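You operate a simulated robot arm through the tools that you are given. There is no shell and no other tool.

You are at the controls of a simulated robot arm. One attempt, no reset.

Task
Fill the purple-collar vial with water to its line and stand it in the long white rack.
Fine: dose knob on HIGH; white WATER key; well 3. Set down upright: what you pick out.

The check looks at the end state, three seconds after you hand in, the way a careful person would. Anything else that was tipped, shoved, dropped, spilled or broken makes it a failure.

Robot
A 7-joint arm with a fingered hand, fixed in place. Base frame: the origin is at the foot of the arm, x ahead of it, y to its left, z up. Units: mm, degrees, N and s.
Its first joint turns from -166.0 to 166.0 degrees. Payload 3.7 kg.
Tool frame: the origin (TCP) lies between the finger pads and is the grasp point; the fingertips stand 25 mm ahead of it; z points along the fingers, y is the line along which they close. Largest opening 88 mm; the body of the gripper starts 29 mm behind the TCP. The gripper is a hand of 5 fingers: y runs from the thumb to the fingers, the wrist lies at [-13, -106, -174] in the tool frame, and closing takes about 1.5 s.
Orientation is that of the tool frame in the base frame, as a unit quaternion [x, y, z, w]. With the fingers straight down and the wrist toward the robot, the tool's x, y and z point along [0, 1, 0], [1, 0, 0] and [0, 0, -1] of the base frame.

Tools
- The arm moves only by the tool play_rows. Its argument "steps" is a list of rows, each an object (a shift or turn left out is 0, a gripper value left out holds the last) with "linear": the shift along the tool's x, y, z in mm, a list of three; "delta_rot": the turn, a rotation vector about the tool's x, y, z in rad, a list of three; "hand": the opening, from 0 (shut) to 1 (fully open). In form: [{"linear": [x, y, z], "delta_rot": [wx, wy, wz], "hand": hand}, ...]. A call has 1 to 20 rows; each row shifts and turns the commanded pose from where the row before left it, along the tool's axes as they then stand. Each row takes 0.2 s and may step no farther than 50 mm and 8.6 degrees from the row before; otherwise, or with a gripper value out of range, the whole call is refused. A pose out of reach is approached as far as the arm can. The call stops where the force on the tool passes 40 N (or 10 N more than at its start, if that is more) or the arm is blocked; 0.2 s more then pass. The fingers move at their own pace (about 108 mm/s each) and stop on an object; they squeeze with about 23 N. The grip force told is the motor's: it shows also when the fingers shut on nothing. Time passes only in rows, and 0.2 s behind the last, so rows that do not move let the fingers close. It gives the time, the measured TCP pose, the force on the tool (base axes), the opening and the grip force at its end, in the units of the frame above (readings bear some noise), with the torque about the TCP (base axes, N m) and any sound that the robot's microphone picked up.
- Cameras (640 x 400 px; columns grow to the right, rows downward): "scene" is fixed at [215.7, -495.3, 1646.3]; the picture's right is [0.92, -0.38, 0.00], its down [-0.20, -0.48, -0.86] and it looks along [0.33, 0.79, -0.51] (base axes); focal length 316 px, centre (320, 200). "wrist" rides on the gripper at [59, -79, -105] in the tool frame; the picture's right is [-0.73, 0.32, -0.61], its down [-0.62, -0.68, 0.38] and it looks along [-0.29, 0.66, 0.70] (tool axes); focal length 234 px, centre (320, 200). There is no depth. A picture from a camera that has moved, and an enlarged one, comes with that camera's place and axes in the base frame and with its lens. The place of the scene camera against the robot may be out by one fixed shift of up to 12 mm in any direction.
- camera(camera): a new picture of that camera. The clock stands still meanwhile.
- preshape(shape): the hand has 5 fingers and takes this shape, open, in about a second: jaw (thumb against the fingers, like two jaws); tri (thumb and two fingers); tip (a fingertip pinch); poke (one finger out to press); point (the index stretched); flat (the hand flat); cup (the hand cupped); fist (a fist). The gripper value then closes the fingers along that shape, each until it touches; the sizes above hold for jaw. It gives what a move gives, with no picture.
- enlarge(camera, box): a new picture of the part [left, top, right, bottom] of that camera's present view, enlarged. The clock stands still meanwhile.
- job_done(): hands the job in; it is judged then, once.

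Places have to be worked out from the pictures, the camera data and where the tool is seen. Open the gripper and draw the arm clear of the work before you hand the job in, unless the task says otherwise.

The tools are called after "Request:" as a command line: name --argument value ..., lists and objects as JSON in quotes. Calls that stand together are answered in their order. play_rows: Moves the arm, as the interface text tells. Its arguments: {"type":"object","properties":{"steps":{"type":"array"}},"required":["steps"]} The other tools are called the same way: preshape (shape) gives the hand a shape; camera (camera) takes a picture; enlarge (camera, box) takes an enlarged picture of a part of a camera's view; job_done () hands the job in.

At the start:

```text
time: 0.0
tool_pos: [440.8, 349.7, 1266.6]
tool_rot: [0.707, 0.707, 0.0, 0.0]
ft_force: [0.0, -0.3, 0.1]
moment: [0.0, -0.01, 0.0]
opening: 87.4
gripper_force: 0.1
shape: jaw
```

scene: 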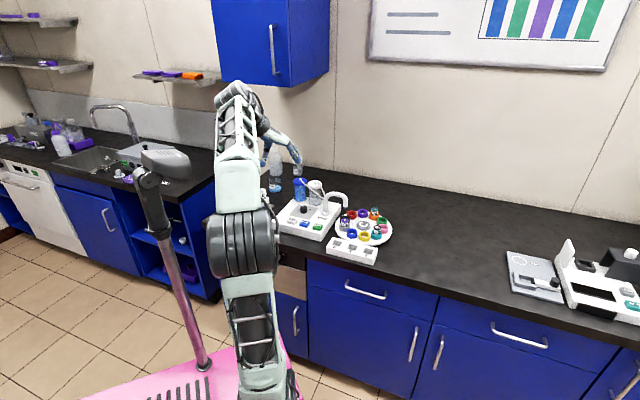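
wrist: 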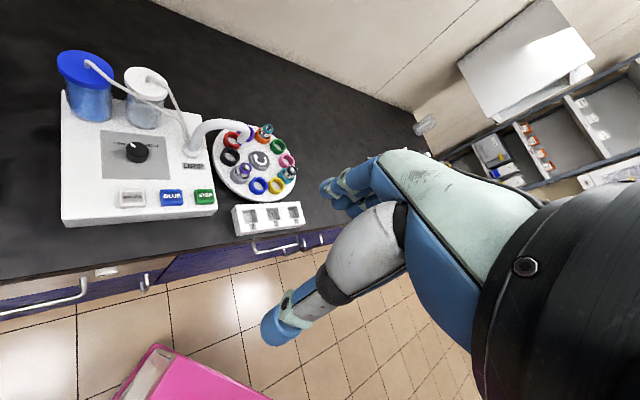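

I start by looking closer at the dispenser, the carousel with vials and the rack from both cameras.

Request:
enlarge --camera "scene" --box '[260, 160, 420, 270]'

Request:
enlarge --camera "wrist" --box '[40, 40, 320, 240]'

Request:
enlarge --camera "wrist" --box '[170, 110, 320, 240]'

```text
3.64 times, centred on (340, 215) of scene
camera zoom: at [215.7, -495.3, 1646.3], right [0.92, -0.38, 0.0], down [-0.2, -0.48, -0.86], along [0.33, 0.79, -0.51], focal length 1148 px, centre (247, 146)
```

zoom: 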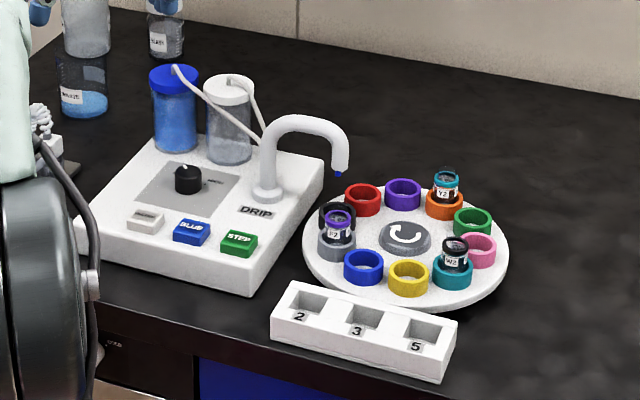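

```text
2.00 times, centred on (180, 140) of wrist
camera zoom: at [361.8, 408.4, 1370.4], right [0.32, -0.73, 0.61], down [-0.68, -0.62, -0.38], along [0.66, -0.29, -0.7], focal length 468 px, centre (600, 320)
```

zoom: 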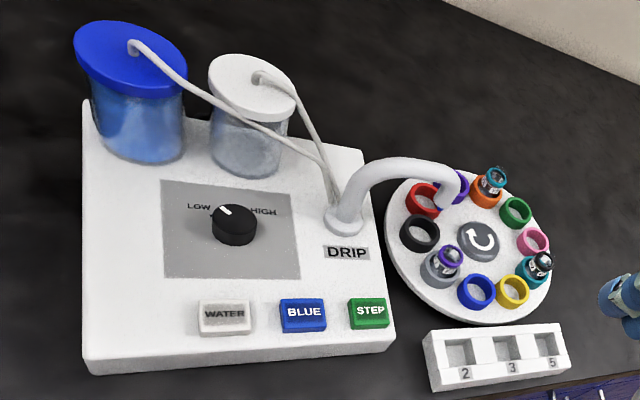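

```text
3.08 times, centred on (245, 175) of wrist
camera zoom: at [361.8, 408.4, 1370.4], right [0.32, -0.73, 0.61], down [-0.68, -0.62, -0.38], along [0.66, -0.29, -0.7], focal length 720 px, centre (551, 277)
```

zoom: 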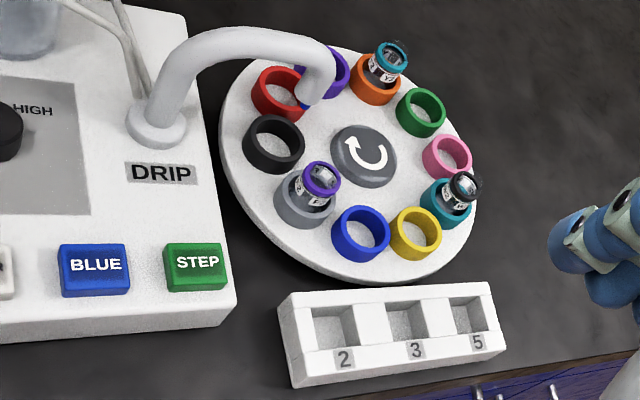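

The purple-collar vial sits in the grey cup of the carousel; the knob mark looks to be at LOW. I zoom in further on knob, vial and nozzle before moving.

Request:
enlarge --camera "wrist" --box '[100, 120, 180, 180]'

Request:
enlarge --camera "wrist" --box '[215, 115, 305, 205]'

Request:
enlarge --camera "scene" --box '[330, 195, 400, 250]'

Request:
enlarge --camera "scene" --box '[275, 170, 350, 235]'

```text
6.67 times, centred on (140, 150) of wrist
camera zoom: at [361.8, 408.4, 1370.4], right [0.32, -0.73, 0.61], down [-0.68, -0.62, -0.38], along [0.66, -0.29, -0.7], focal length 1561 px, centre (1520, 533)
```

zoom: 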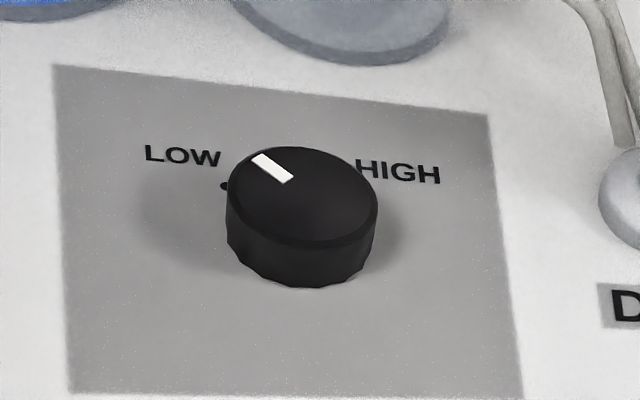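

```text
4.44 times, centred on (260, 160) of wrist
camera zoom: at [361.8, 408.4, 1370.4], right [0.32, -0.73, 0.61], down [-0.68, -0.62, -0.38], along [0.66, -0.29, -0.7], focal length 1041 px, centre (587, 378)
```

zoom: 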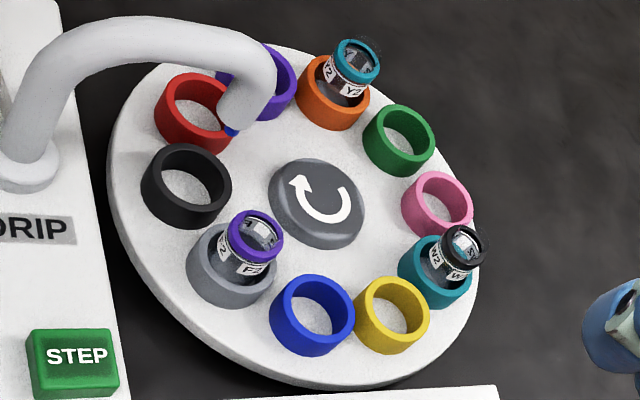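

```text
7.27 times, centred on (365, 222) of scene
camera zoom: at [215.7, -495.3, 1646.3], right [0.92, -0.38, 0.0], down [-0.2, -0.48, -0.86], along [0.33, 0.79, -0.51], focal length 2296 px, centre (-7, 36)
```

zoom: 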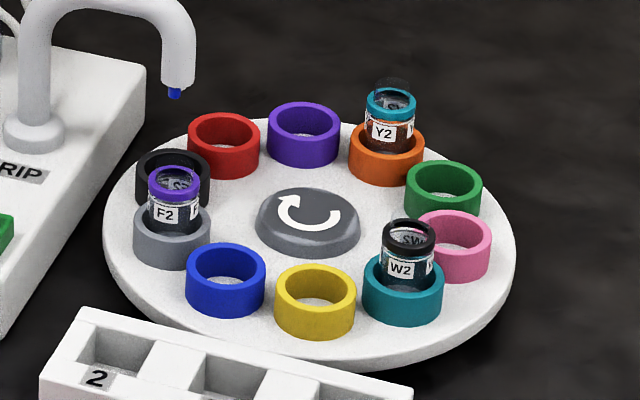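

```text
6.15 times, centred on (312, 202) of scene
camera zoom: at [215.7, -495.3, 1646.3], right [0.92, -0.38, 0.0], down [-0.2, -0.48, -0.86], along [0.33, 0.79, -0.51], focal length 1942 px, centre (366, 185)
```

zoom: 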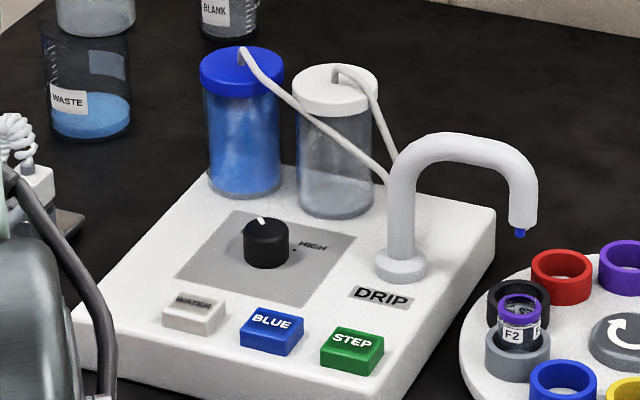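

From both views I place the knob near (588,576,924) pointing to LOW, WATER key (520,524,916), STEP (599,446,915), nozzle tip (725,463,952), carousel hub (789,413,884), with the bench turned 45° to the base. I turn the tool 45° so that it faces the bench and read the pose.

Request:
play_rows --steps '[{"delta_rot": [0, 0, -0.1309]}, {"delta_rot": [0, 0, -0.1309]}, {"delta_rot": [0, 0, -0.1309]}, {"delta_rot": [0, 0, -0.1309]}, {"delta_rot": [0, 0, -0.1309]}, {"delta_rot": [0, 0, -0.1309]}, {}]'

Request:
camera --camera "wrist"

Request:
camera --camera "scene"

```text
time: 1.6
tool_pos: [441.7, 348.4, 1265.2]
tool_rot: [0.382, 0.924, 0.0, 0.0]
ft_force: [0.6, -0.4, 0.5]
moment: [0.03, 0.0, 0.01]
opening: 87.5
gripper_force: 0.0
shape: jaw
```

```text
taken
camera wrist: at [343.4, 335.2, 1370.6], right [0.74, -0.28, 0.61], down [-0.04, -0.92, -0.38], along [0.67, 0.26, -0.7], focal length 234 px, centre (320, 200)
```

wrist: 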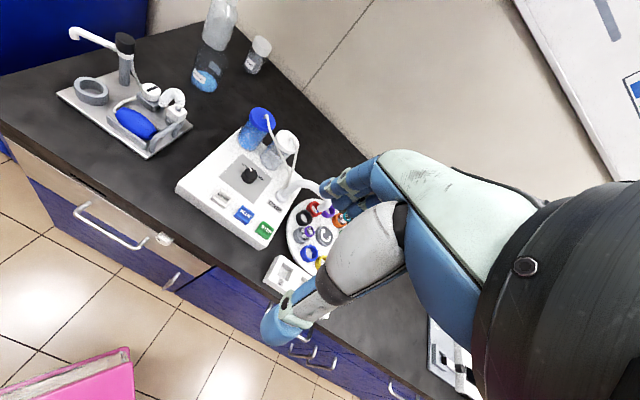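

```text
taken
```

scene: 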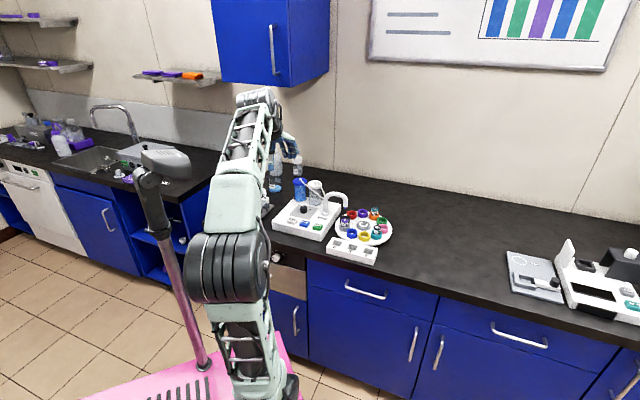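

The tool now faces the bench (y axis at 45° in base). I look closely at the hand's jaw shape from the scene camera before choosing how to grip the knob.

Request:
enlarge --camera "scene" --box '[230, 90, 330, 210]'

Request:
preshape --shape "tri"

Request:
enlarge --camera "scene" --box '[230, 90, 330, 210]'

Request:
camera --camera "wrist"

```text
3.33 times, centred on (280, 150) of scene
camera zoom: at [215.7, -495.3, 1646.3], right [0.92, -0.38, 0.0], down [-0.2, -0.48, -0.86], along [0.33, 0.79, -0.51], focal length 1052 px, centre (453, 367)
```

zoom: 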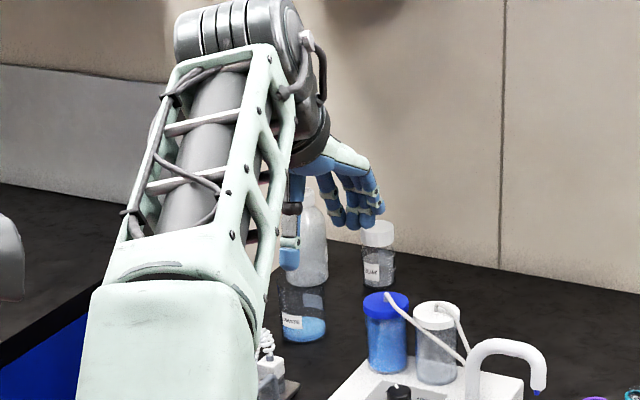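

```text
time: 2.5
tool_pos: [441.1, 349.6, 1265.8]
tool_rot: [0.383, 0.924, 0.0, 0.0]
ft_force: [0.1, -1.2, 0.5]
moment: [0.01, 0.02, 0.02]
opening: 87.6
gripper_force: 0.1
shape: tri
```

```text
3.33 times, centred on (280, 150) of scene
camera zoom: at [215.7, -495.3, 1646.3], right [0.92, -0.38, 0.0], down [-0.2, -0.48, -0.86], along [0.33, 0.79, -0.51], focal length 1052 px, centre (453, 367)
```

zoom: 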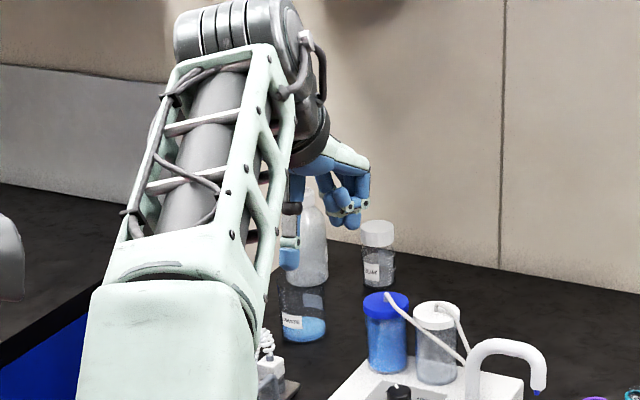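

```text
taken
camera wrist: at [343.4, 335.4, 1370.5], right [0.74, -0.29, 0.61], down [-0.04, -0.92, -0.38], along [0.67, 0.26, -0.7], focal length 234 px, centre (320, 200)
```

wrist: 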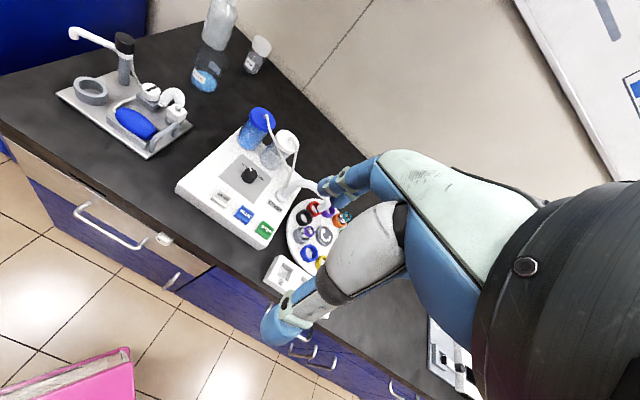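

In tri the thumb opposes index and middle while the others curl in. I move to hover above the knob well over the bottle tops (about z 1000) to check the alignment.

Request:
play_rows --steps '[{"linear": [7, 33, 18]}, {"linear": [7, 33, 18]}, {"linear": [7, 33, 18]}, {"linear": [7, 33, 18]}, {"linear": [7, 33, 18]}, {"linear": [7, 33, 18]}, {"linear": [7, 33, 18]}, {"linear": [7, 33, 18]}, {}, {}]'

Request:
camera --camera "wrist"

Request:
enlarge --camera "scene" --box '[230, 110, 390, 240]'

```text
time: 4.7
tool_pos: [588.5, 575.2, 1120.2]
tool_rot: [0.383, 0.924, 0.0, 0.0]
ft_force: [0.6, 0.2, 0.7]
moment: [-0.01, 0.01, 0.03]
opening: 87.9
gripper_force: 0.0
shape: tri
```

```text
taken
camera wrist: at [490.6, 561.9, 1224.9], right [0.74, -0.29, 0.61], down [-0.04, -0.92, -0.38], along [0.67, 0.26, -0.7], focal length 234 px, centre (320, 200)
```

wrist: 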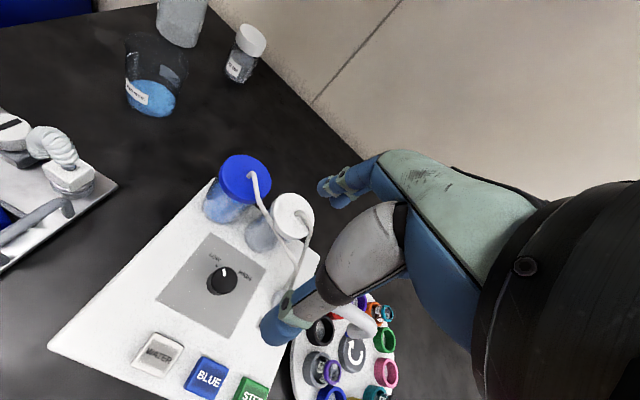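

```text
3.08 times, centred on (310, 175) of scene
camera zoom: at [215.7, -495.3, 1646.3], right [0.92, -0.38, 0.0], down [-0.2, -0.48, -0.86], along [0.33, 0.79, -0.51], focal length 971 px, centre (351, 277)
```

zoom: 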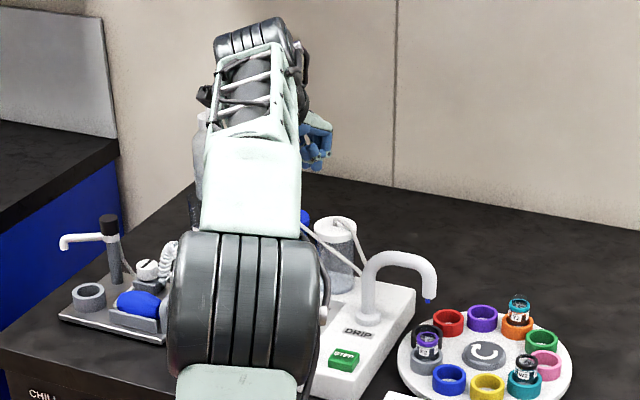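

The wrist view puts the knob within a few mm of the point below the TCP, but the bottles stand close behind it. I go aside to where the scene camera sees the hand in profile, turning the yaw to 0, to learn how far the fingers bulge in the different shapes.

Request:
play_rows --steps '[{"linear": [0, 0, -5], "delta_rot": [0, 0, 0.1309]}, {"linear": [0, 0, -5], "delta_rot": [0, 0, 0.1309]}, {"linear": [0, 0, -5], "delta_rot": [0, 0, 0.1309]}, {"linear": [0, 0, -5], "delta_rot": [0, 0, 0.1309]}, {"linear": [0, 0, -5], "delta_rot": [0, 0, 0.1309]}, {"linear": [0, 0, -5], "delta_rot": [0, 0, 0.1309]}, {"linear": [-39, 9, 0]}, {"linear": [-39, 9, 0]}, {"linear": [-39, 9, 0]}, {"linear": [-39, 9, 0]}, {"linear": [-39, 9, 0]}, {"linear": [-39, 9, 0]}, {"linear": [-39, 9, 0]}, {"hand": 0.7}, {}, {}]'

Request:
camera --camera "scene"

```text
time: 8.1
tool_pos: [652.2, 299.9, 1152.8]
tool_rot: [0.707, 0.707, 0.001, 0.0]
ft_force: [-0.5, 0.7, 0.1]
moment: [0.04, 0.01, -0.02]
opening: 62.0
gripper_force: 0.0
shape: tri
```

```text
taken
```

scene: 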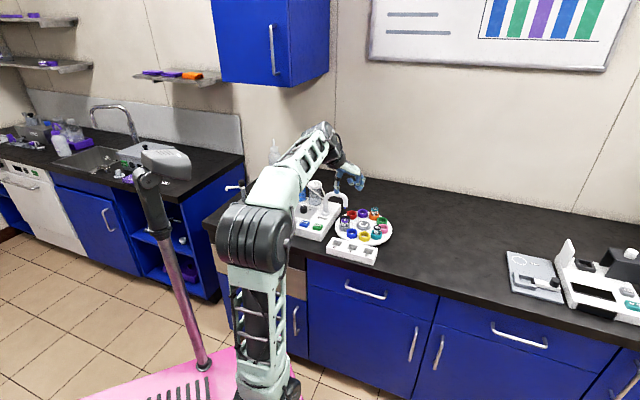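

Now the hand is seen from the side. I enlarge it.

Request:
enlarge --camera "scene" --box '[310, 140, 390, 200]'

Request:
enlarge --camera "wrist" --box '[0, 0, 640, 400]'

```text
6.67 times, centred on (350, 170) of scene
camera zoom: at [215.7, -495.3, 1646.3], right [0.92, -0.38, 0.0], down [-0.2, -0.48, -0.86], along [0.33, 0.79, -0.51], focal length 2104 px, centre (120, 400)
```

zoom: 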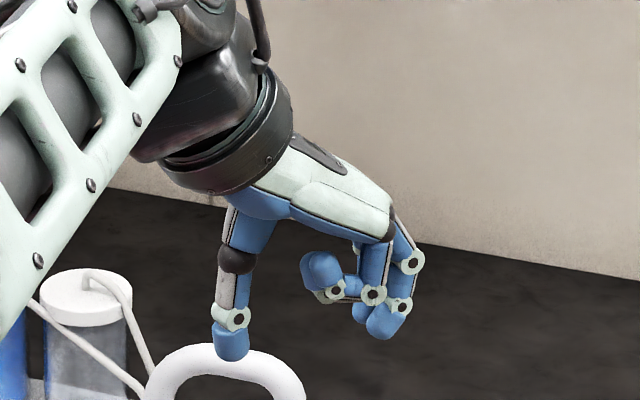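

```text
1.00 times, centred on (320, 200) of wrist (not enlarged: the box is as wide or as high as the picture)
camera zoom: at [571.7, 360.5, 1257.8], right [0.32, -0.73, 0.61], down [-0.68, -0.62, -0.38], along [0.66, -0.29, -0.7], focal length 234 px, centre (320, 200)
```

zoom: 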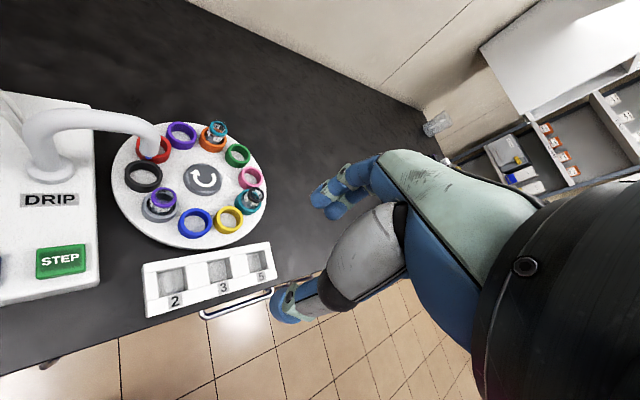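

The profile shows thumb vertical, knuckles reaching about 55 mm from the TCP at 62 mm opening. I check the tip and poke shapes here as well.

Request:
preshape --shape "tip"

Request:
enlarge --camera "scene" --box '[310, 140, 390, 200]'

Request:
camera --camera "wrist"

Request:
preshape --shape "poke"

Request:
enlarge --camera "scene" --box '[310, 140, 390, 200]'

Request:
camera --camera "wrist"

```text
time: 9.0
tool_pos: [650.7, 301.7, 1151.7]
tool_rot: [0.707, 0.708, 0.0, 0.0]
ft_force: [0.4, 0.4, 0.8]
moment: [0.01, 0.01, -0.01]
opening: 88.3
gripper_force: 0.0
shape: tip
```

```text
6.67 times, centred on (350, 170) of scene
camera zoom: at [215.7, -495.3, 1646.3], right [0.92, -0.38, 0.0], down [-0.2, -0.48, -0.86], along [0.33, 0.79, -0.51], focal length 2104 px, centre (120, 400)
```

zoom: 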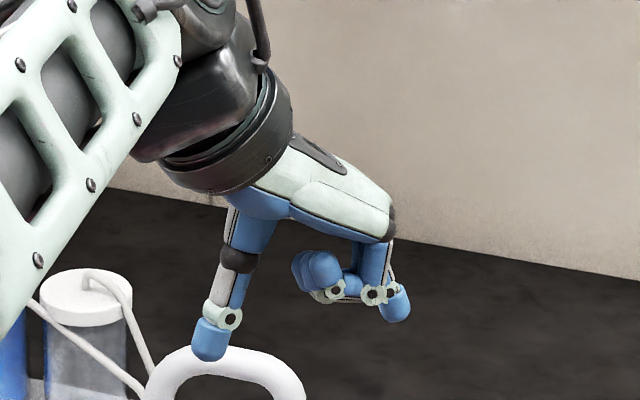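

```text
taken
camera wrist: at [571.7, 360.6, 1257.8], right [0.32, -0.73, 0.61], down [-0.68, -0.62, -0.38], along [0.66, -0.29, -0.7], focal length 234 px, centre (320, 200)
```

wrist: 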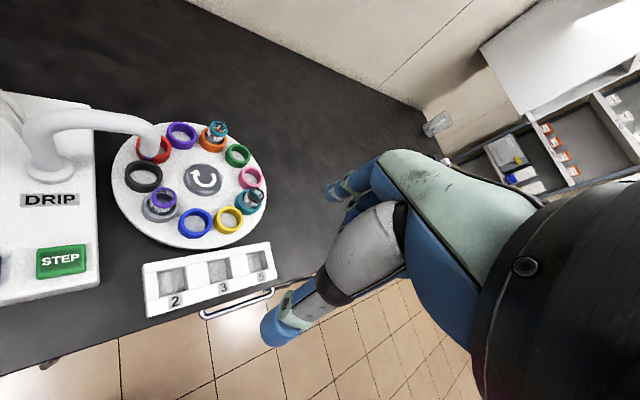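

```text
time: 9.9
tool_pos: [650.5, 301.6, 1150.3]
tool_rot: [0.707, 0.708, -0.001, -0.001]
ft_force: [-0.4, 0.3, 0.3]
moment: [0.0, -0.03, 0.01]
opening: 0.2
gripper_force: 0.0
shape: poke
```

```text
6.67 times, centred on (350, 170) of scene
camera zoom: at [215.7, -495.3, 1646.3], right [0.92, -0.38, 0.0], down [-0.2, -0.48, -0.86], along [0.33, 0.79, -0.51], focal length 2104 px, centre (120, 400)
```

zoom: 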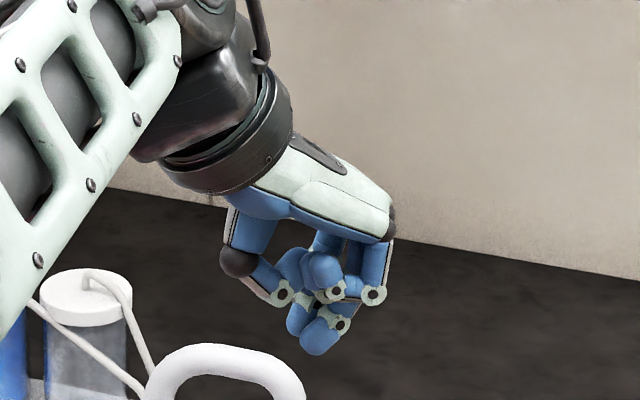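

```text
taken
camera wrist: at [571.7, 360.6, 1257.8], right [0.32, -0.73, 0.61], down [-0.68, -0.62, -0.38], along [0.66, -0.29, -0.7], focal length 234 px, centre (320, 200)
```

wrist: 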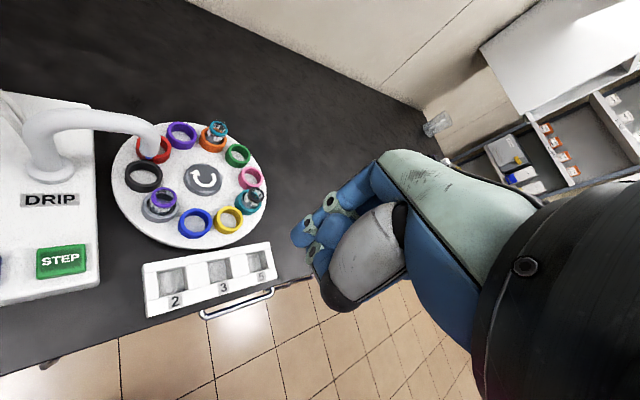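

In poke the fingertip is close to the tool axis, about 25-30 mm ahead of the TCP. I refine the STEP key's place from the present wrist view.

Request:
enlarge --camera "wrist" --box '[0, 90, 280, 320]'

Request:
enlarge --camera "wrist" --box '[270, 170, 370, 320]'

```text
1.74 times, centred on (140, 205) of wrist
camera zoom: at [571.7, 360.6, 1257.8], right [0.32, -0.73, 0.61], down [-0.68, -0.62, -0.38], along [0.66, -0.29, -0.7], focal length 407 px, centre (633, 191)
```

zoom: 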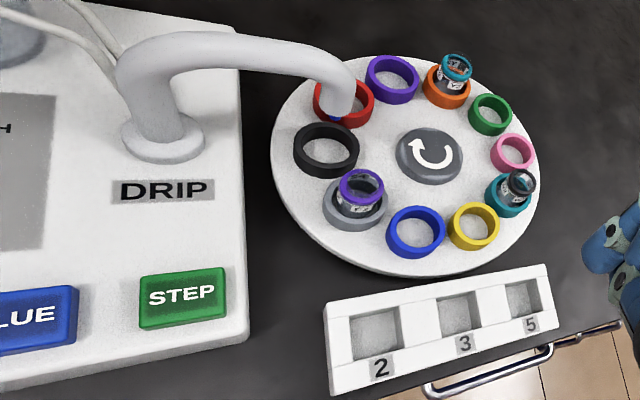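

```text
2.67 times, centred on (320, 245) of wrist
camera zoom: at [571.7, 360.6, 1257.8], right [0.32, -0.73, 0.61], down [-0.68, -0.62, -0.38], along [0.66, -0.29, -0.7], focal length 624 px, centre (320, 80)
```

zoom: 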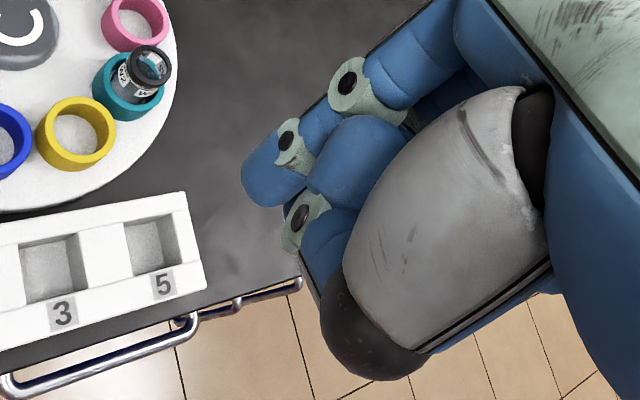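

Index fingertip appears within about 5 mm of the tool axis, and the STEP key top sits at about (601,445.5,915). I turn back to 45° yaw and hover over STEP at z≈1060.

Request:
play_rows --steps '[{"delta_rot": [0, 0, -0.1309]}, {"delta_rot": [0, 0, -0.1309]}, {"delta_rot": [0, 0, -0.1309]}, {"delta_rot": [0, 0, -0.1309]}, {"delta_rot": [0, 0, -0.1309]}, {"delta_rot": [0, 0, -0.1309]}, {"linear": [34.2, 16.7, 22]}, {"linear": [34.2, 16.7, 22]}, {"linear": [34.2, 16.7, 22]}, {"linear": [34.2, 16.7, 22]}, {}, {}]'

Request:
camera --camera "wrist"

Request:
enlarge --camera "scene" --box '[260, 150, 400, 250]'

```text
time: 12.5
tool_pos: [601.4, 445.1, 1062.7]
tool_rot: [0.383, 0.924, 0.0, 0.0]
ft_force: [-0.5, -0.2, 0.5]
moment: [-0.03, 0.0, -0.01]
opening: 0.0
gripper_force: 0.1
shape: poke
```

```text
taken
camera wrist: at [504.2, 432.6, 1167.8], right [0.74, -0.29, 0.61], down [-0.04, -0.92, -0.38], along [0.67, 0.26, -0.7], focal length 234 px, centre (320, 200)
```

wrist: 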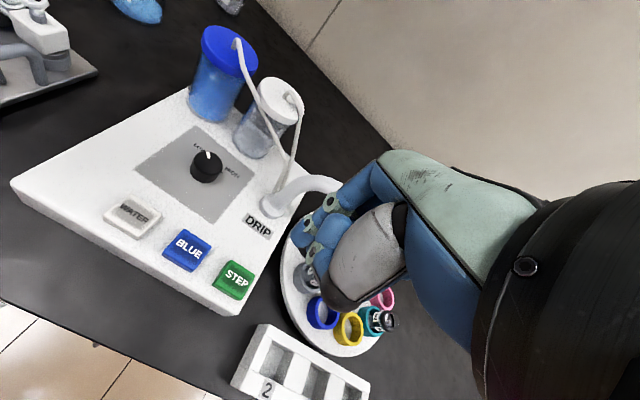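

```text
4.00 times, centred on (330, 200) of scene
camera zoom: at [215.7, -495.3, 1646.3], right [0.92, -0.38, 0.0], down [-0.2, -0.48, -0.86], along [0.33, 0.79, -0.51], focal length 1262 px, centre (280, 200)
```

zoom: 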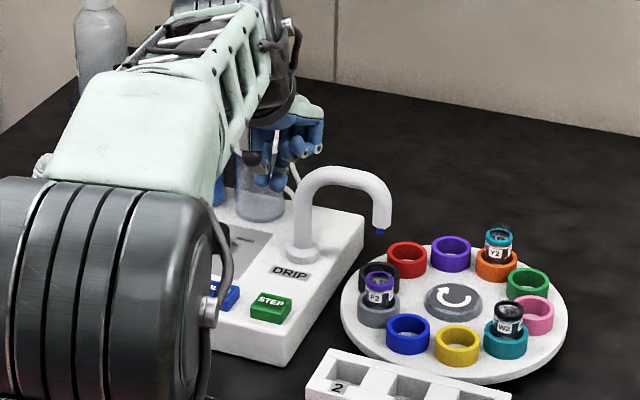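

The STEP key lies right on the predicted tool axis (238,276 vs seen about 235,278). I lower to about 10 mm above it and look again.

Request:
play_rows --steps '[{"linear": [0, 0, 27]}, {"linear": [0, 0, 27]}, {"linear": [0, 0, 27]}, {"linear": [0, 0, 25]}, {}, {}]'

Request:
camera --camera "wrist"

Request:
enlarge --camera "wrist" --box '[220, 160, 380, 300]'

Request:
enlarge --camera "scene" --box '[290, 170, 370, 240]'

```text
time: 13.9
tool_pos: [601.6, 446.4, 956.7]
tool_rot: [0.382, 0.924, 0.0, 0.0]
ft_force: [0.9, 0.3, 1.0]
moment: [-0.01, 0.02, 0.01]
opening: 0.0
gripper_force: 0.0
shape: poke
```

```text
taken
camera wrist: at [504.2, 432.5, 1062.8], right [0.74, -0.28, 0.61], down [-0.04, -0.92, -0.38], along [0.67, 0.26, -0.7], focal length 234 px, centre (320, 200)
```

wrist: 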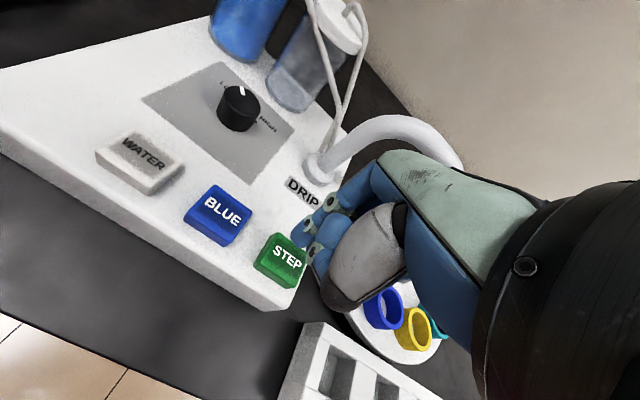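

```text
2.86 times, centred on (300, 230) of wrist
camera zoom: at [504.2, 432.5, 1062.8], right [0.74, -0.28, 0.61], down [-0.04, -0.92, -0.38], along [0.67, 0.26, -0.7], focal length 669 px, centre (377, 114)
```

zoom: 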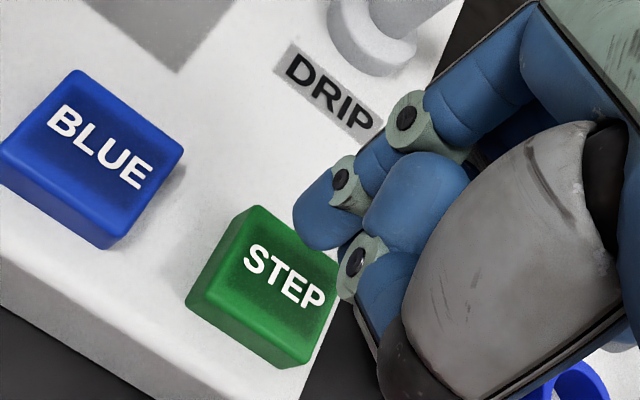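

```text
5.71 times, centred on (330, 205) of scene
camera zoom: at [215.7, -495.3, 1646.3], right [0.92, -0.38, 0.0], down [-0.2, -0.48, -0.86], along [0.33, 0.79, -0.51], focal length 1804 px, centre (263, 171)
```

zoom: 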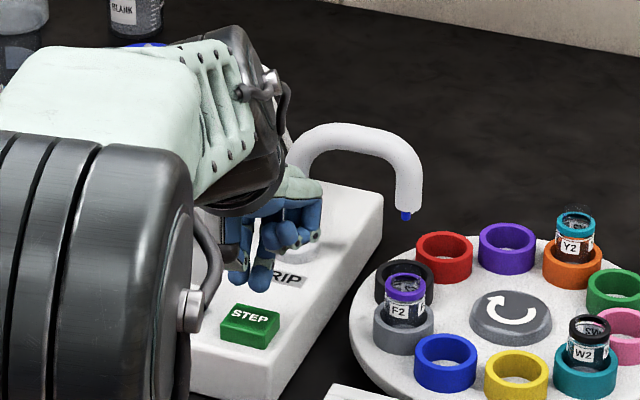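

The fingertip sits slightly toward +x/+y of the key centre in tool axes, so I nudge by (-4,-5) mm and then lower in small steps, watching force and sound.

Request:
play_rows --steps '[{"linear": [-4, -5, 0]}, {}, {"linear": [0, 0, 4]}, {"linear": [0, 0, 3]}, {"linear": [0, 0, 2]}, {"linear": [0, 0, 2]}, {}]'

Request:
enlarge --camera "wrist" --box '[220, 160, 380, 300]'

Request:
enlarge --camera "scene" --box '[290, 170, 370, 240]'

```text
time: 15.5
tool_pos: [600.8, 439.3, 946.2]
tool_rot: [0.383, 0.924, 0.0, 0.0]
ft_force: [0.4, 1.0, 0.5]
moment: [0.03, 0.01, 0.02]
opening: 0.0
gripper_force: 0.1
shape: poke
```

```text
2.86 times, centred on (300, 230) of wrist
camera zoom: at [503.3, 425.9, 1051.7], right [0.74, -0.29, 0.61], down [-0.04, -0.92, -0.38], along [0.67, 0.26, -0.7], focal length 669 px, centre (377, 114)
```

zoom: 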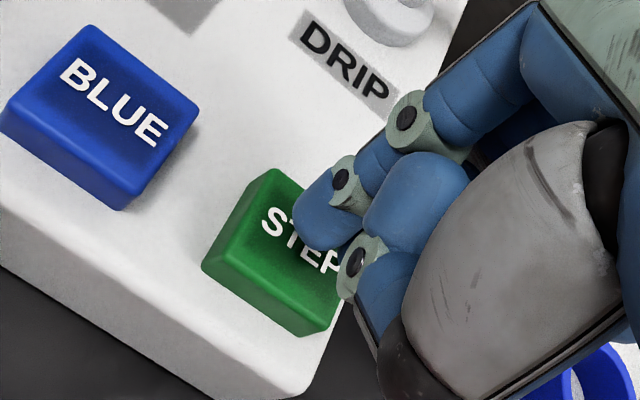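

```text
5.71 times, centred on (330, 205) of scene
camera zoom: at [215.7, -495.3, 1646.3], right [0.92, -0.38, 0.0], down [-0.2, -0.48, -0.86], along [0.33, 0.79, -0.51], focal length 1804 px, centre (263, 171)
```

zoom: 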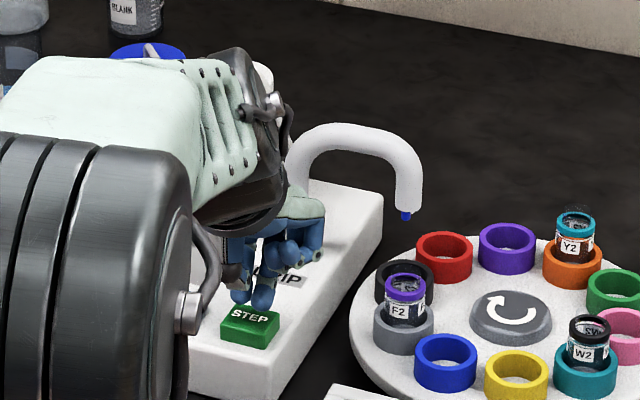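

The fingertip is just above the STEP key. I lower in 1.5 mm rows.

Request:
play_rows --steps '[{"linear": [0, 0, 1.5]}, {"linear": [0, 0, 1.5]}, {"linear": [0, 0, 1.5]}, {}]'

```text
time: 16.5
tool_pos: [601.1, 441.2, 941.7]
tool_rot: [0.383, 0.924, 0.0, 0.0]
ft_force: [-0.4, -0.9, 0.1]
moment: [0.0, 0.0, 0.03]
opening: 0.1
gripper_force: 0.2
shape: poke
```

No contact yet at TCP z 941.7; I go on downward in small rows.

Request:
play_rows --steps '[{"linear": [0, 0, 1.5]}, {"linear": [0, 0, 1.5]}, {"linear": [0, 0, 1.5]}, {}]'

Request:
enlarge --camera "scene" --box '[290, 170, 370, 240]'

```text
time: 17.5
tool_pos: [600.4, 438.9, 937.2]
tool_rot: [0.383, 0.924, 0.0, 0.0]
ft_force: [-0.2, 0.2, -0.3]
moment: [-0.03, 0.01, 0.04]
opening: 0.1
gripper_force: 0.0
shape: poke
```

```text
5.71 times, centred on (330, 205) of scene
camera zoom: at [215.7, -495.3, 1646.3], right [0.92, -0.38, 0.0], down [-0.2, -0.48, -0.86], along [0.33, 0.79, -0.51], focal length 1804 px, centre (263, 171)
```

zoom: 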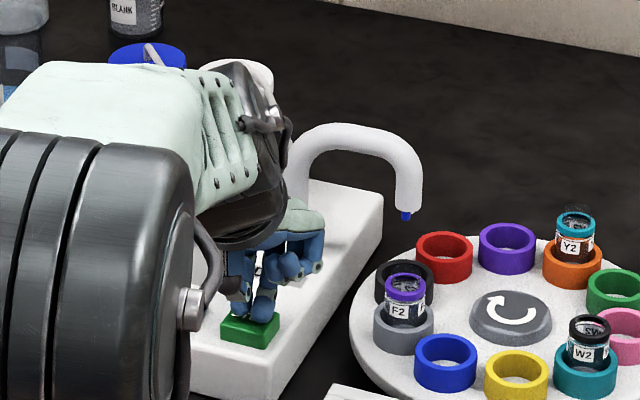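

The fingertip is almost on the key; I continue in 1 mm rows.

Request:
play_rows --steps '[{"linear": [0, 0, 1]}, {"linear": [0, 0, 1]}, {"linear": [0, 0, 1]}, {"linear": [0, 0, 1]}, {}]'

```text
time: 18.7
tool_pos: [600.5, 440.6, 934.1]
tool_rot: [0.383, 0.924, 0.0, -0.001]
ft_force: [-0.3, 0.1, 0.6]
moment: [0.05, 0.0, -0.02]
opening: 0.1
gripper_force: 0.1
shape: poke
```

Request:
enlarge --camera "wrist" --box '[220, 160, 380, 300]'

Request:
enlarge --camera "scene" --box '[300, 200, 350, 240]'

```text
2.86 times, centred on (300, 230) of wrist
camera zoom: at [503.4, 426.2, 1038.9], right [0.74, -0.28, 0.61], down [-0.04, -0.92, -0.38], along [0.67, 0.26, -0.7], focal length 669 px, centre (377, 114)
```

zoom: 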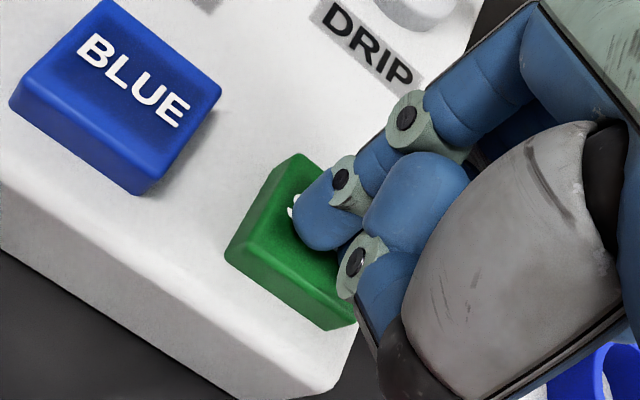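

```text
10.00 times, centred on (325, 220) of scene
camera zoom: at [215.7, -495.3, 1646.3], right [0.92, -0.38, 0.0], down [-0.2, -0.48, -0.86], along [0.33, 0.79, -0.51], focal length 3156 px, centre (270, 0)
```

zoom: 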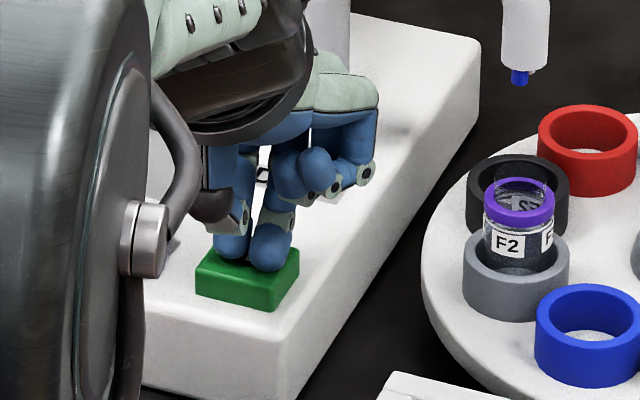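

Index tip is about to touch the key surface. I keep pressing down by 1 mm rows.

Request:
play_rows --steps '[{"linear": [0, 0, 1]}, {"linear": [0, 0, 1]}, {"linear": [0, 0, 1]}, {}]'

```text
time: 19.7
tool_pos: [600.8, 438.4, 929.8]
tool_rot: [0.382, 0.924, 0.0, 0.0]
ft_force: [0.5, 0.1, 3.4]
moment: [-0.01, -0.06, 0.03]
opening: 0.2
gripper_force: 0.0
shape: poke
heard: click
```

A click was heard: the STEP key is pressed. I draw the finger up and look at what the carousel has done.

Request:
play_rows --steps '[{"linear": [0, 0, -5]}, {"linear": [0, 0, -15]}, {"linear": [0, 0, -25]}, {"linear": [0, 0, -25]}, {}, {}, {}, {}, {}]'

Request:
enlarge --camera "scene" --box '[290, 170, 410, 260]'

Request:
camera --camera "wrist"

```text
time: 21.7
tool_pos: [600.4, 439.8, 1001.2]
tool_rot: [0.382, 0.924, 0.0, 0.0]
ft_force: [0.0, 0.2, 0.5]
moment: [0.01, -0.04, 0.0]
opening: 0.0
gripper_force: 0.1
shape: poke
```

```text
4.44 times, centred on (350, 215) of scene
camera zoom: at [215.7, -495.3, 1646.3], right [0.92, -0.38, 0.0], down [-0.2, -0.48, -0.86], along [0.33, 0.79, -0.51], focal length 1403 px, centre (187, 133)
```

zoom: 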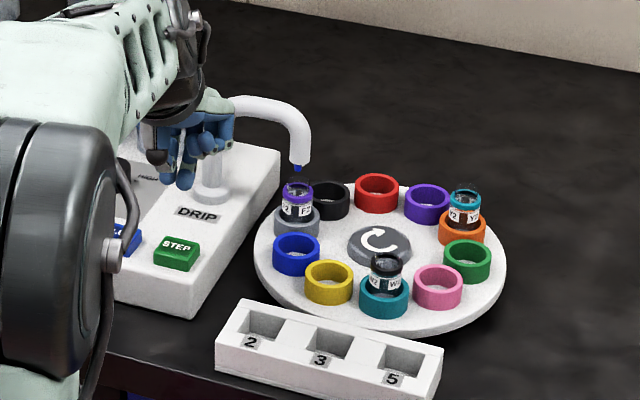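

```text
taken
camera wrist: at [502.0, 426.1, 1106.2], right [0.74, -0.29, 0.61], down [-0.04, -0.92, -0.38], along [0.67, 0.26, -0.7], focal length 234 px, centre (320, 200)
```

wrist: 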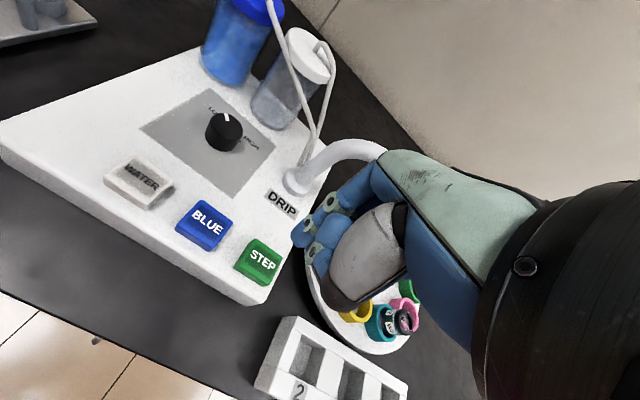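

The carousel turned clockwise by one cup, and the grey cup with vial F2 now stands where the black one was, under the nozzle. Next is the knob: I rise, take the tri shape with a partial opening and hover above the knob.

Request:
play_rows --steps '[{"linear": [0, 0, -25]}, {"linear": [0, 0, -25]}, {"linear": [0, 0, -25]}, {"linear": [26.4, 22, 0]}, {"linear": [26.4, 22, 0]}, {"linear": [26.4, 22, 0]}, {"linear": [26.4, 22, 0]}, {}]'

Request:
preshape --shape "tri"

Request:
play_rows --steps '[{"hand": 0.65}, {}, {}, {}]'

Request:
camera --camera "wrist"

Request:
enlarge --camera "wrist" --box '[160, 150, 360, 340]'

```text
time: 23.5
tool_pos: [588.7, 576.7, 1073.8]
tool_rot: [0.383, 0.924, 0.001, 0.0]
ft_force: [-0.3, -0.4, -0.2]
moment: [0.01, -0.01, 0.01]
opening: 0.2
gripper_force: 0.0
shape: poke
```

```text
time: 24.4
tool_pos: [587.6, 576.3, 1075.1]
tool_rot: [0.382, 0.924, 0.0, -0.001]
ft_force: [0.0, 0.2, -0.3]
moment: [-0.01, -0.01, 0.0]
opening: 87.8
gripper_force: 0.1
shape: tri
```

```text
time: 25.4
tool_pos: [588.4, 577.8, 1074.6]
tool_rot: [0.383, 0.924, -0.001, 0.001]
ft_force: [-0.1, -0.2, 0.3]
moment: [-0.02, 0.01, 0.01]
opening: 57.8
gripper_force: 0.1
shape: tri
```

```text
taken
camera wrist: at [490.8, 563.2, 1180.3], right [0.74, -0.28, 0.61], down [-0.04, -0.92, -0.38], along [0.67, 0.26, -0.7], focal length 234 px, centre (320, 200)
```

wrist: 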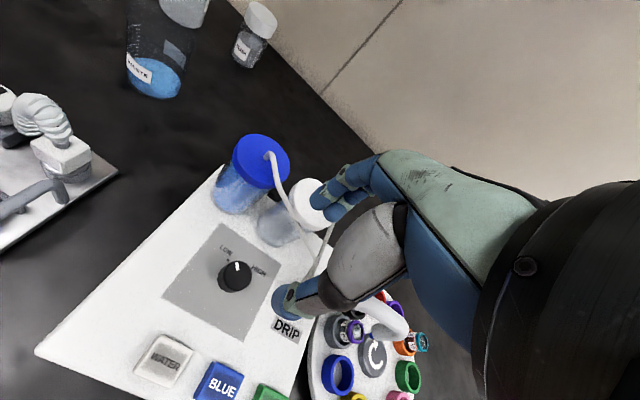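

```text
2.11 times, centred on (260, 245) of wrist
camera zoom: at [490.8, 563.2, 1180.3], right [0.74, -0.28, 0.61], down [-0.04, -0.92, -0.38], along [0.67, 0.26, -0.7], focal length 493 px, centre (446, 105)
```

zoom: 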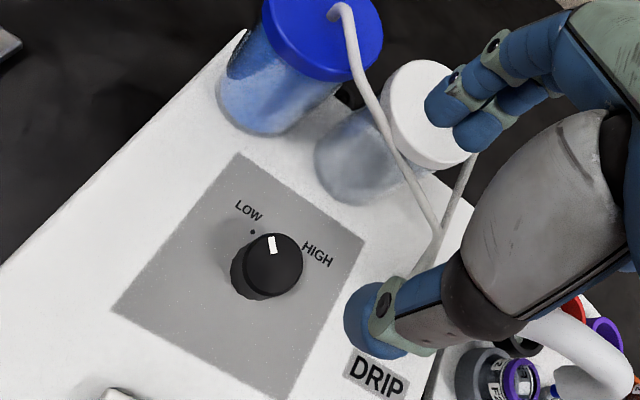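

The knob top is within 3 mm of the tool axis (offset about +3 in tool y), pads straddle it well. I shift by that and lower to about z 970 for a check against the bottles.

Request:
play_rows --steps '[{"linear": [0, 2.8, 10]}, {"linear": [0, 0, 25]}, {"linear": [0, 0, 25]}, {"linear": [0, 0, 25]}, {"linear": [0, 0, 20]}, {}, {}]'

Request:
camera --camera "wrist"

Request:
enlarge --camera "wrist" --box '[200, 120, 400, 320]'

Request:
enlarge --camera "scene" --box '[260, 140, 370, 240]'

```text
time: 27.0
tool_pos: [593.1, 579.2, 969.2]
tool_rot: [0.382, 0.924, 0.0, 0.0]
ft_force: [-1.4, 1.1, -0.2]
moment: [0.03, 0.02, 0.0]
opening: 57.5
gripper_force: 0.2
shape: tri
```

```text
taken
camera wrist: at [495.2, 564.9, 1075.2], right [0.74, -0.29, 0.61], down [-0.04, -0.92, -0.38], along [0.67, 0.26, -0.7], focal length 234 px, centre (320, 200)
```

wrist: 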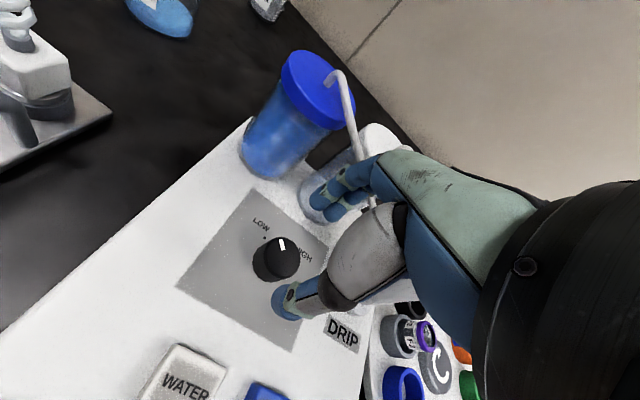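

```text
2.00 times, centred on (300, 220) of wrist
camera zoom: at [495.2, 564.9, 1075.2], right [0.74, -0.29, 0.61], down [-0.04, -0.92, -0.38], along [0.67, 0.26, -0.7], focal length 468 px, centre (360, 160)
```

zoom: 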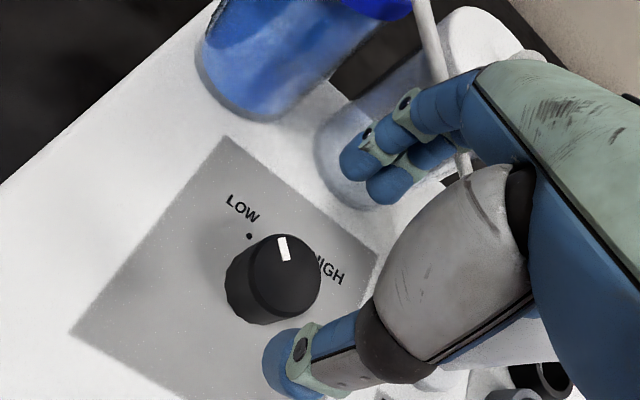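

```text
4.00 times, centred on (315, 190) of scene
camera zoom: at [215.7, -495.3, 1646.3], right [0.92, -0.38, 0.0], down [-0.2, -0.48, -0.86], along [0.33, 0.79, -0.51], focal length 1262 px, centre (340, 240)
```

zoom: 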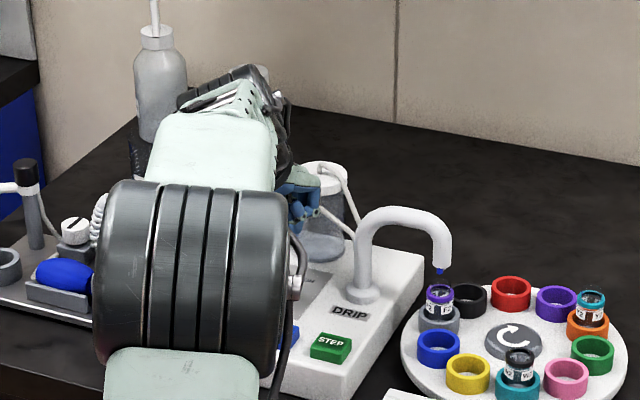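

At z 969 the fingers are clear of the white bottle and the hose passes above; the knob lies about (+3,-3.7) mm off in tool axes. I correct that and lower around the knob to z≈931.

Request:
play_rows --steps '[{"linear": [2.7, -3.4, 0]}, {}, {"linear": [0, 0, 10]}, {"linear": [0, 0, 10]}, {"linear": [0, 0, 8]}, {"linear": [0, 0, 5]}, {}]'

Request:
enlarge --camera "wrist" --box '[200, 120, 400, 320]'

```text
time: 28.6
tool_pos: [587.4, 577.3, 936.2]
tool_rot: [0.383, 0.924, 0.0, 0.0]
ft_force: [0.0, 0.1, 0.6]
moment: [0.02, 0.01, 0.03]
opening: 57.5
gripper_force: 0.2
shape: tri
```

```text
2.00 times, centred on (300, 220) of wrist
camera zoom: at [489.2, 564.2, 1041.8], right [0.74, -0.28, 0.61], down [-0.04, -0.92, -0.38], along [0.67, 0.26, -0.7], focal length 468 px, centre (360, 160)
```

zoom: 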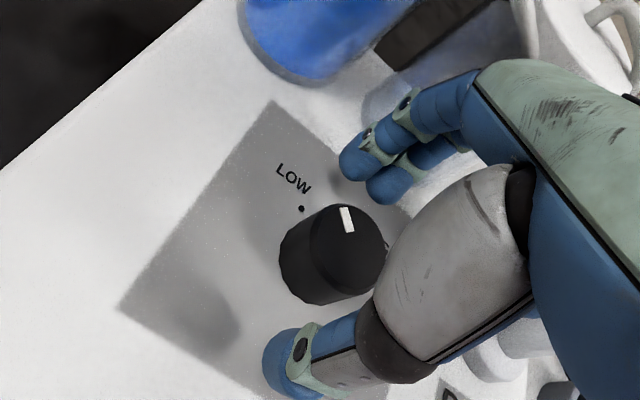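

The knob is centred between thumb and the two fingers. I lower 5 mm more and close the hand on it.

Request:
play_rows --steps '[{"linear": [0, 0, 3]}, {"linear": [0, 0, 2]}, {}, {"hand": 0.3}, {}, {}, {}, {}]'

Request:
enlarge --camera "wrist" --box '[200, 120, 400, 320]'

```text
time: 30.4
tool_pos: [587.2, 576.3, 932.4]
tool_rot: [0.383, 0.924, -0.001, 0.0]
ft_force: [3.9, 3.5, 2.0]
moment: [0.1, -0.12, 0.06]
opening: 28.8
gripper_force: 0.0
shape: tri
```

```text
2.00 times, centred on (300, 220) of wrist
camera zoom: at [488.6, 564.2, 1037.6], right [0.74, -0.29, 0.61], down [-0.04, -0.92, -0.38], along [0.67, 0.26, -0.7], focal length 468 px, centre (360, 160)
```

zoom: 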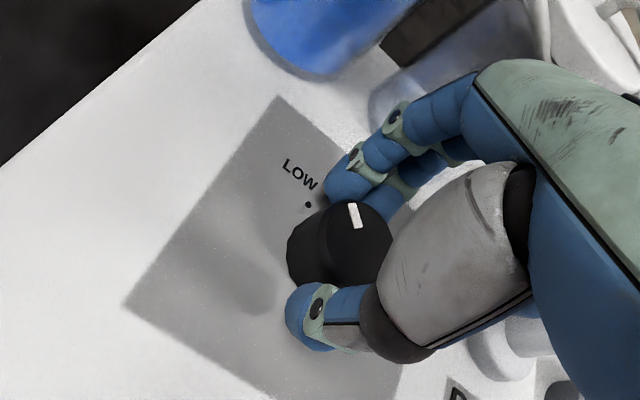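

The hand has met the knob (opening stopped at 28.8). I tighten to a firm squeeze and turn clockwise 45° in small rows.

Request:
play_rows --steps '[{"hand": 0.1}, {}, {}, {"delta_rot": [0, 0, 0.0873]}, {"delta_rot": [0, 0, 0.0873]}, {"delta_rot": [0, 0, 0.0873]}, {}]'

Request:
enlarge --camera "wrist" --box '[200, 120, 400, 320]'

```text
time: 32.0
tool_pos: [585.8, 578.5, 930.7]
tool_rot: [0.5, 0.866, 0.0, 0.0]
ft_force: [2.2, 10.1, 0.0]
moment: [0.22, -0.07, 0.08]
opening: 24.3
gripper_force: 22.7
shape: tri
```

```text
2.00 times, centred on (300, 220) of wrist
camera zoom: at [488.0, 590.4, 1037.2], right [0.64, -0.47, 0.61], down [-0.28, -0.88, -0.38], along [0.71, 0.08, -0.7], focal length 468 px, centre (360, 160)
```

zoom: 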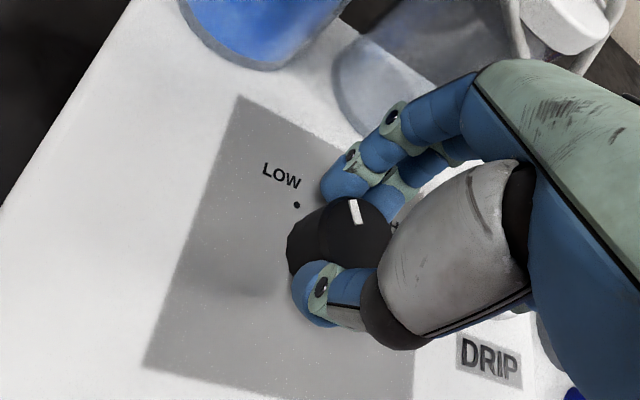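

The knob turns with the hand (its mark kept its place in the hand's view). I turn another 30° with a slight shift to relieve the 10 N side force.

Request:
play_rows --steps '[{"linear": [0.8, 0.5, 0], "delta_rot": [0, 0, 0.0873]}, {"linear": [0.8, 0.3, 0], "delta_rot": [0, 0, 0.0873]}, {"delta_rot": [0, 0, 0.0873]}, {"delta_rot": [0, 0, 0.0873]}, {}]'

Request:
enlarge --camera "wrist" --box '[200, 120, 400, 320]'

```text
time: 33.2
tool_pos: [586.7, 580.3, 930.8]
tool_rot: [0.644, 0.765, 0.0, -0.001]
ft_force: [3.5, 7.8, -2.8]
moment: [0.14, -0.15, 0.07]
opening: 24.2
gripper_force: 22.3
shape: tri
```

```text
2.00 times, centred on (300, 220) of wrist
camera zoom: at [498.4, 625.1, 1037.3], right [0.44, -0.66, 0.61], down [-0.56, -0.73, -0.38], along [0.7, -0.17, -0.7], focal length 468 px, centre (360, 160)
```

zoom: 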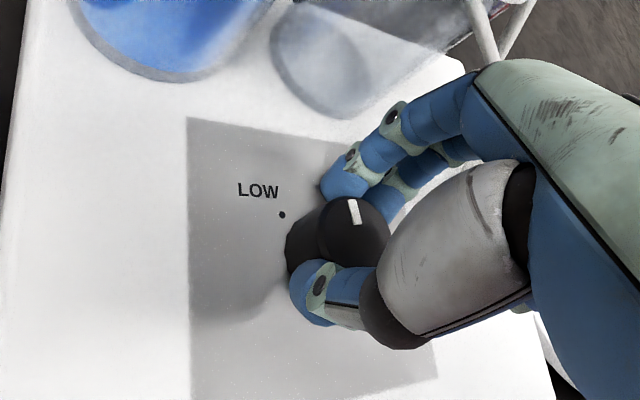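

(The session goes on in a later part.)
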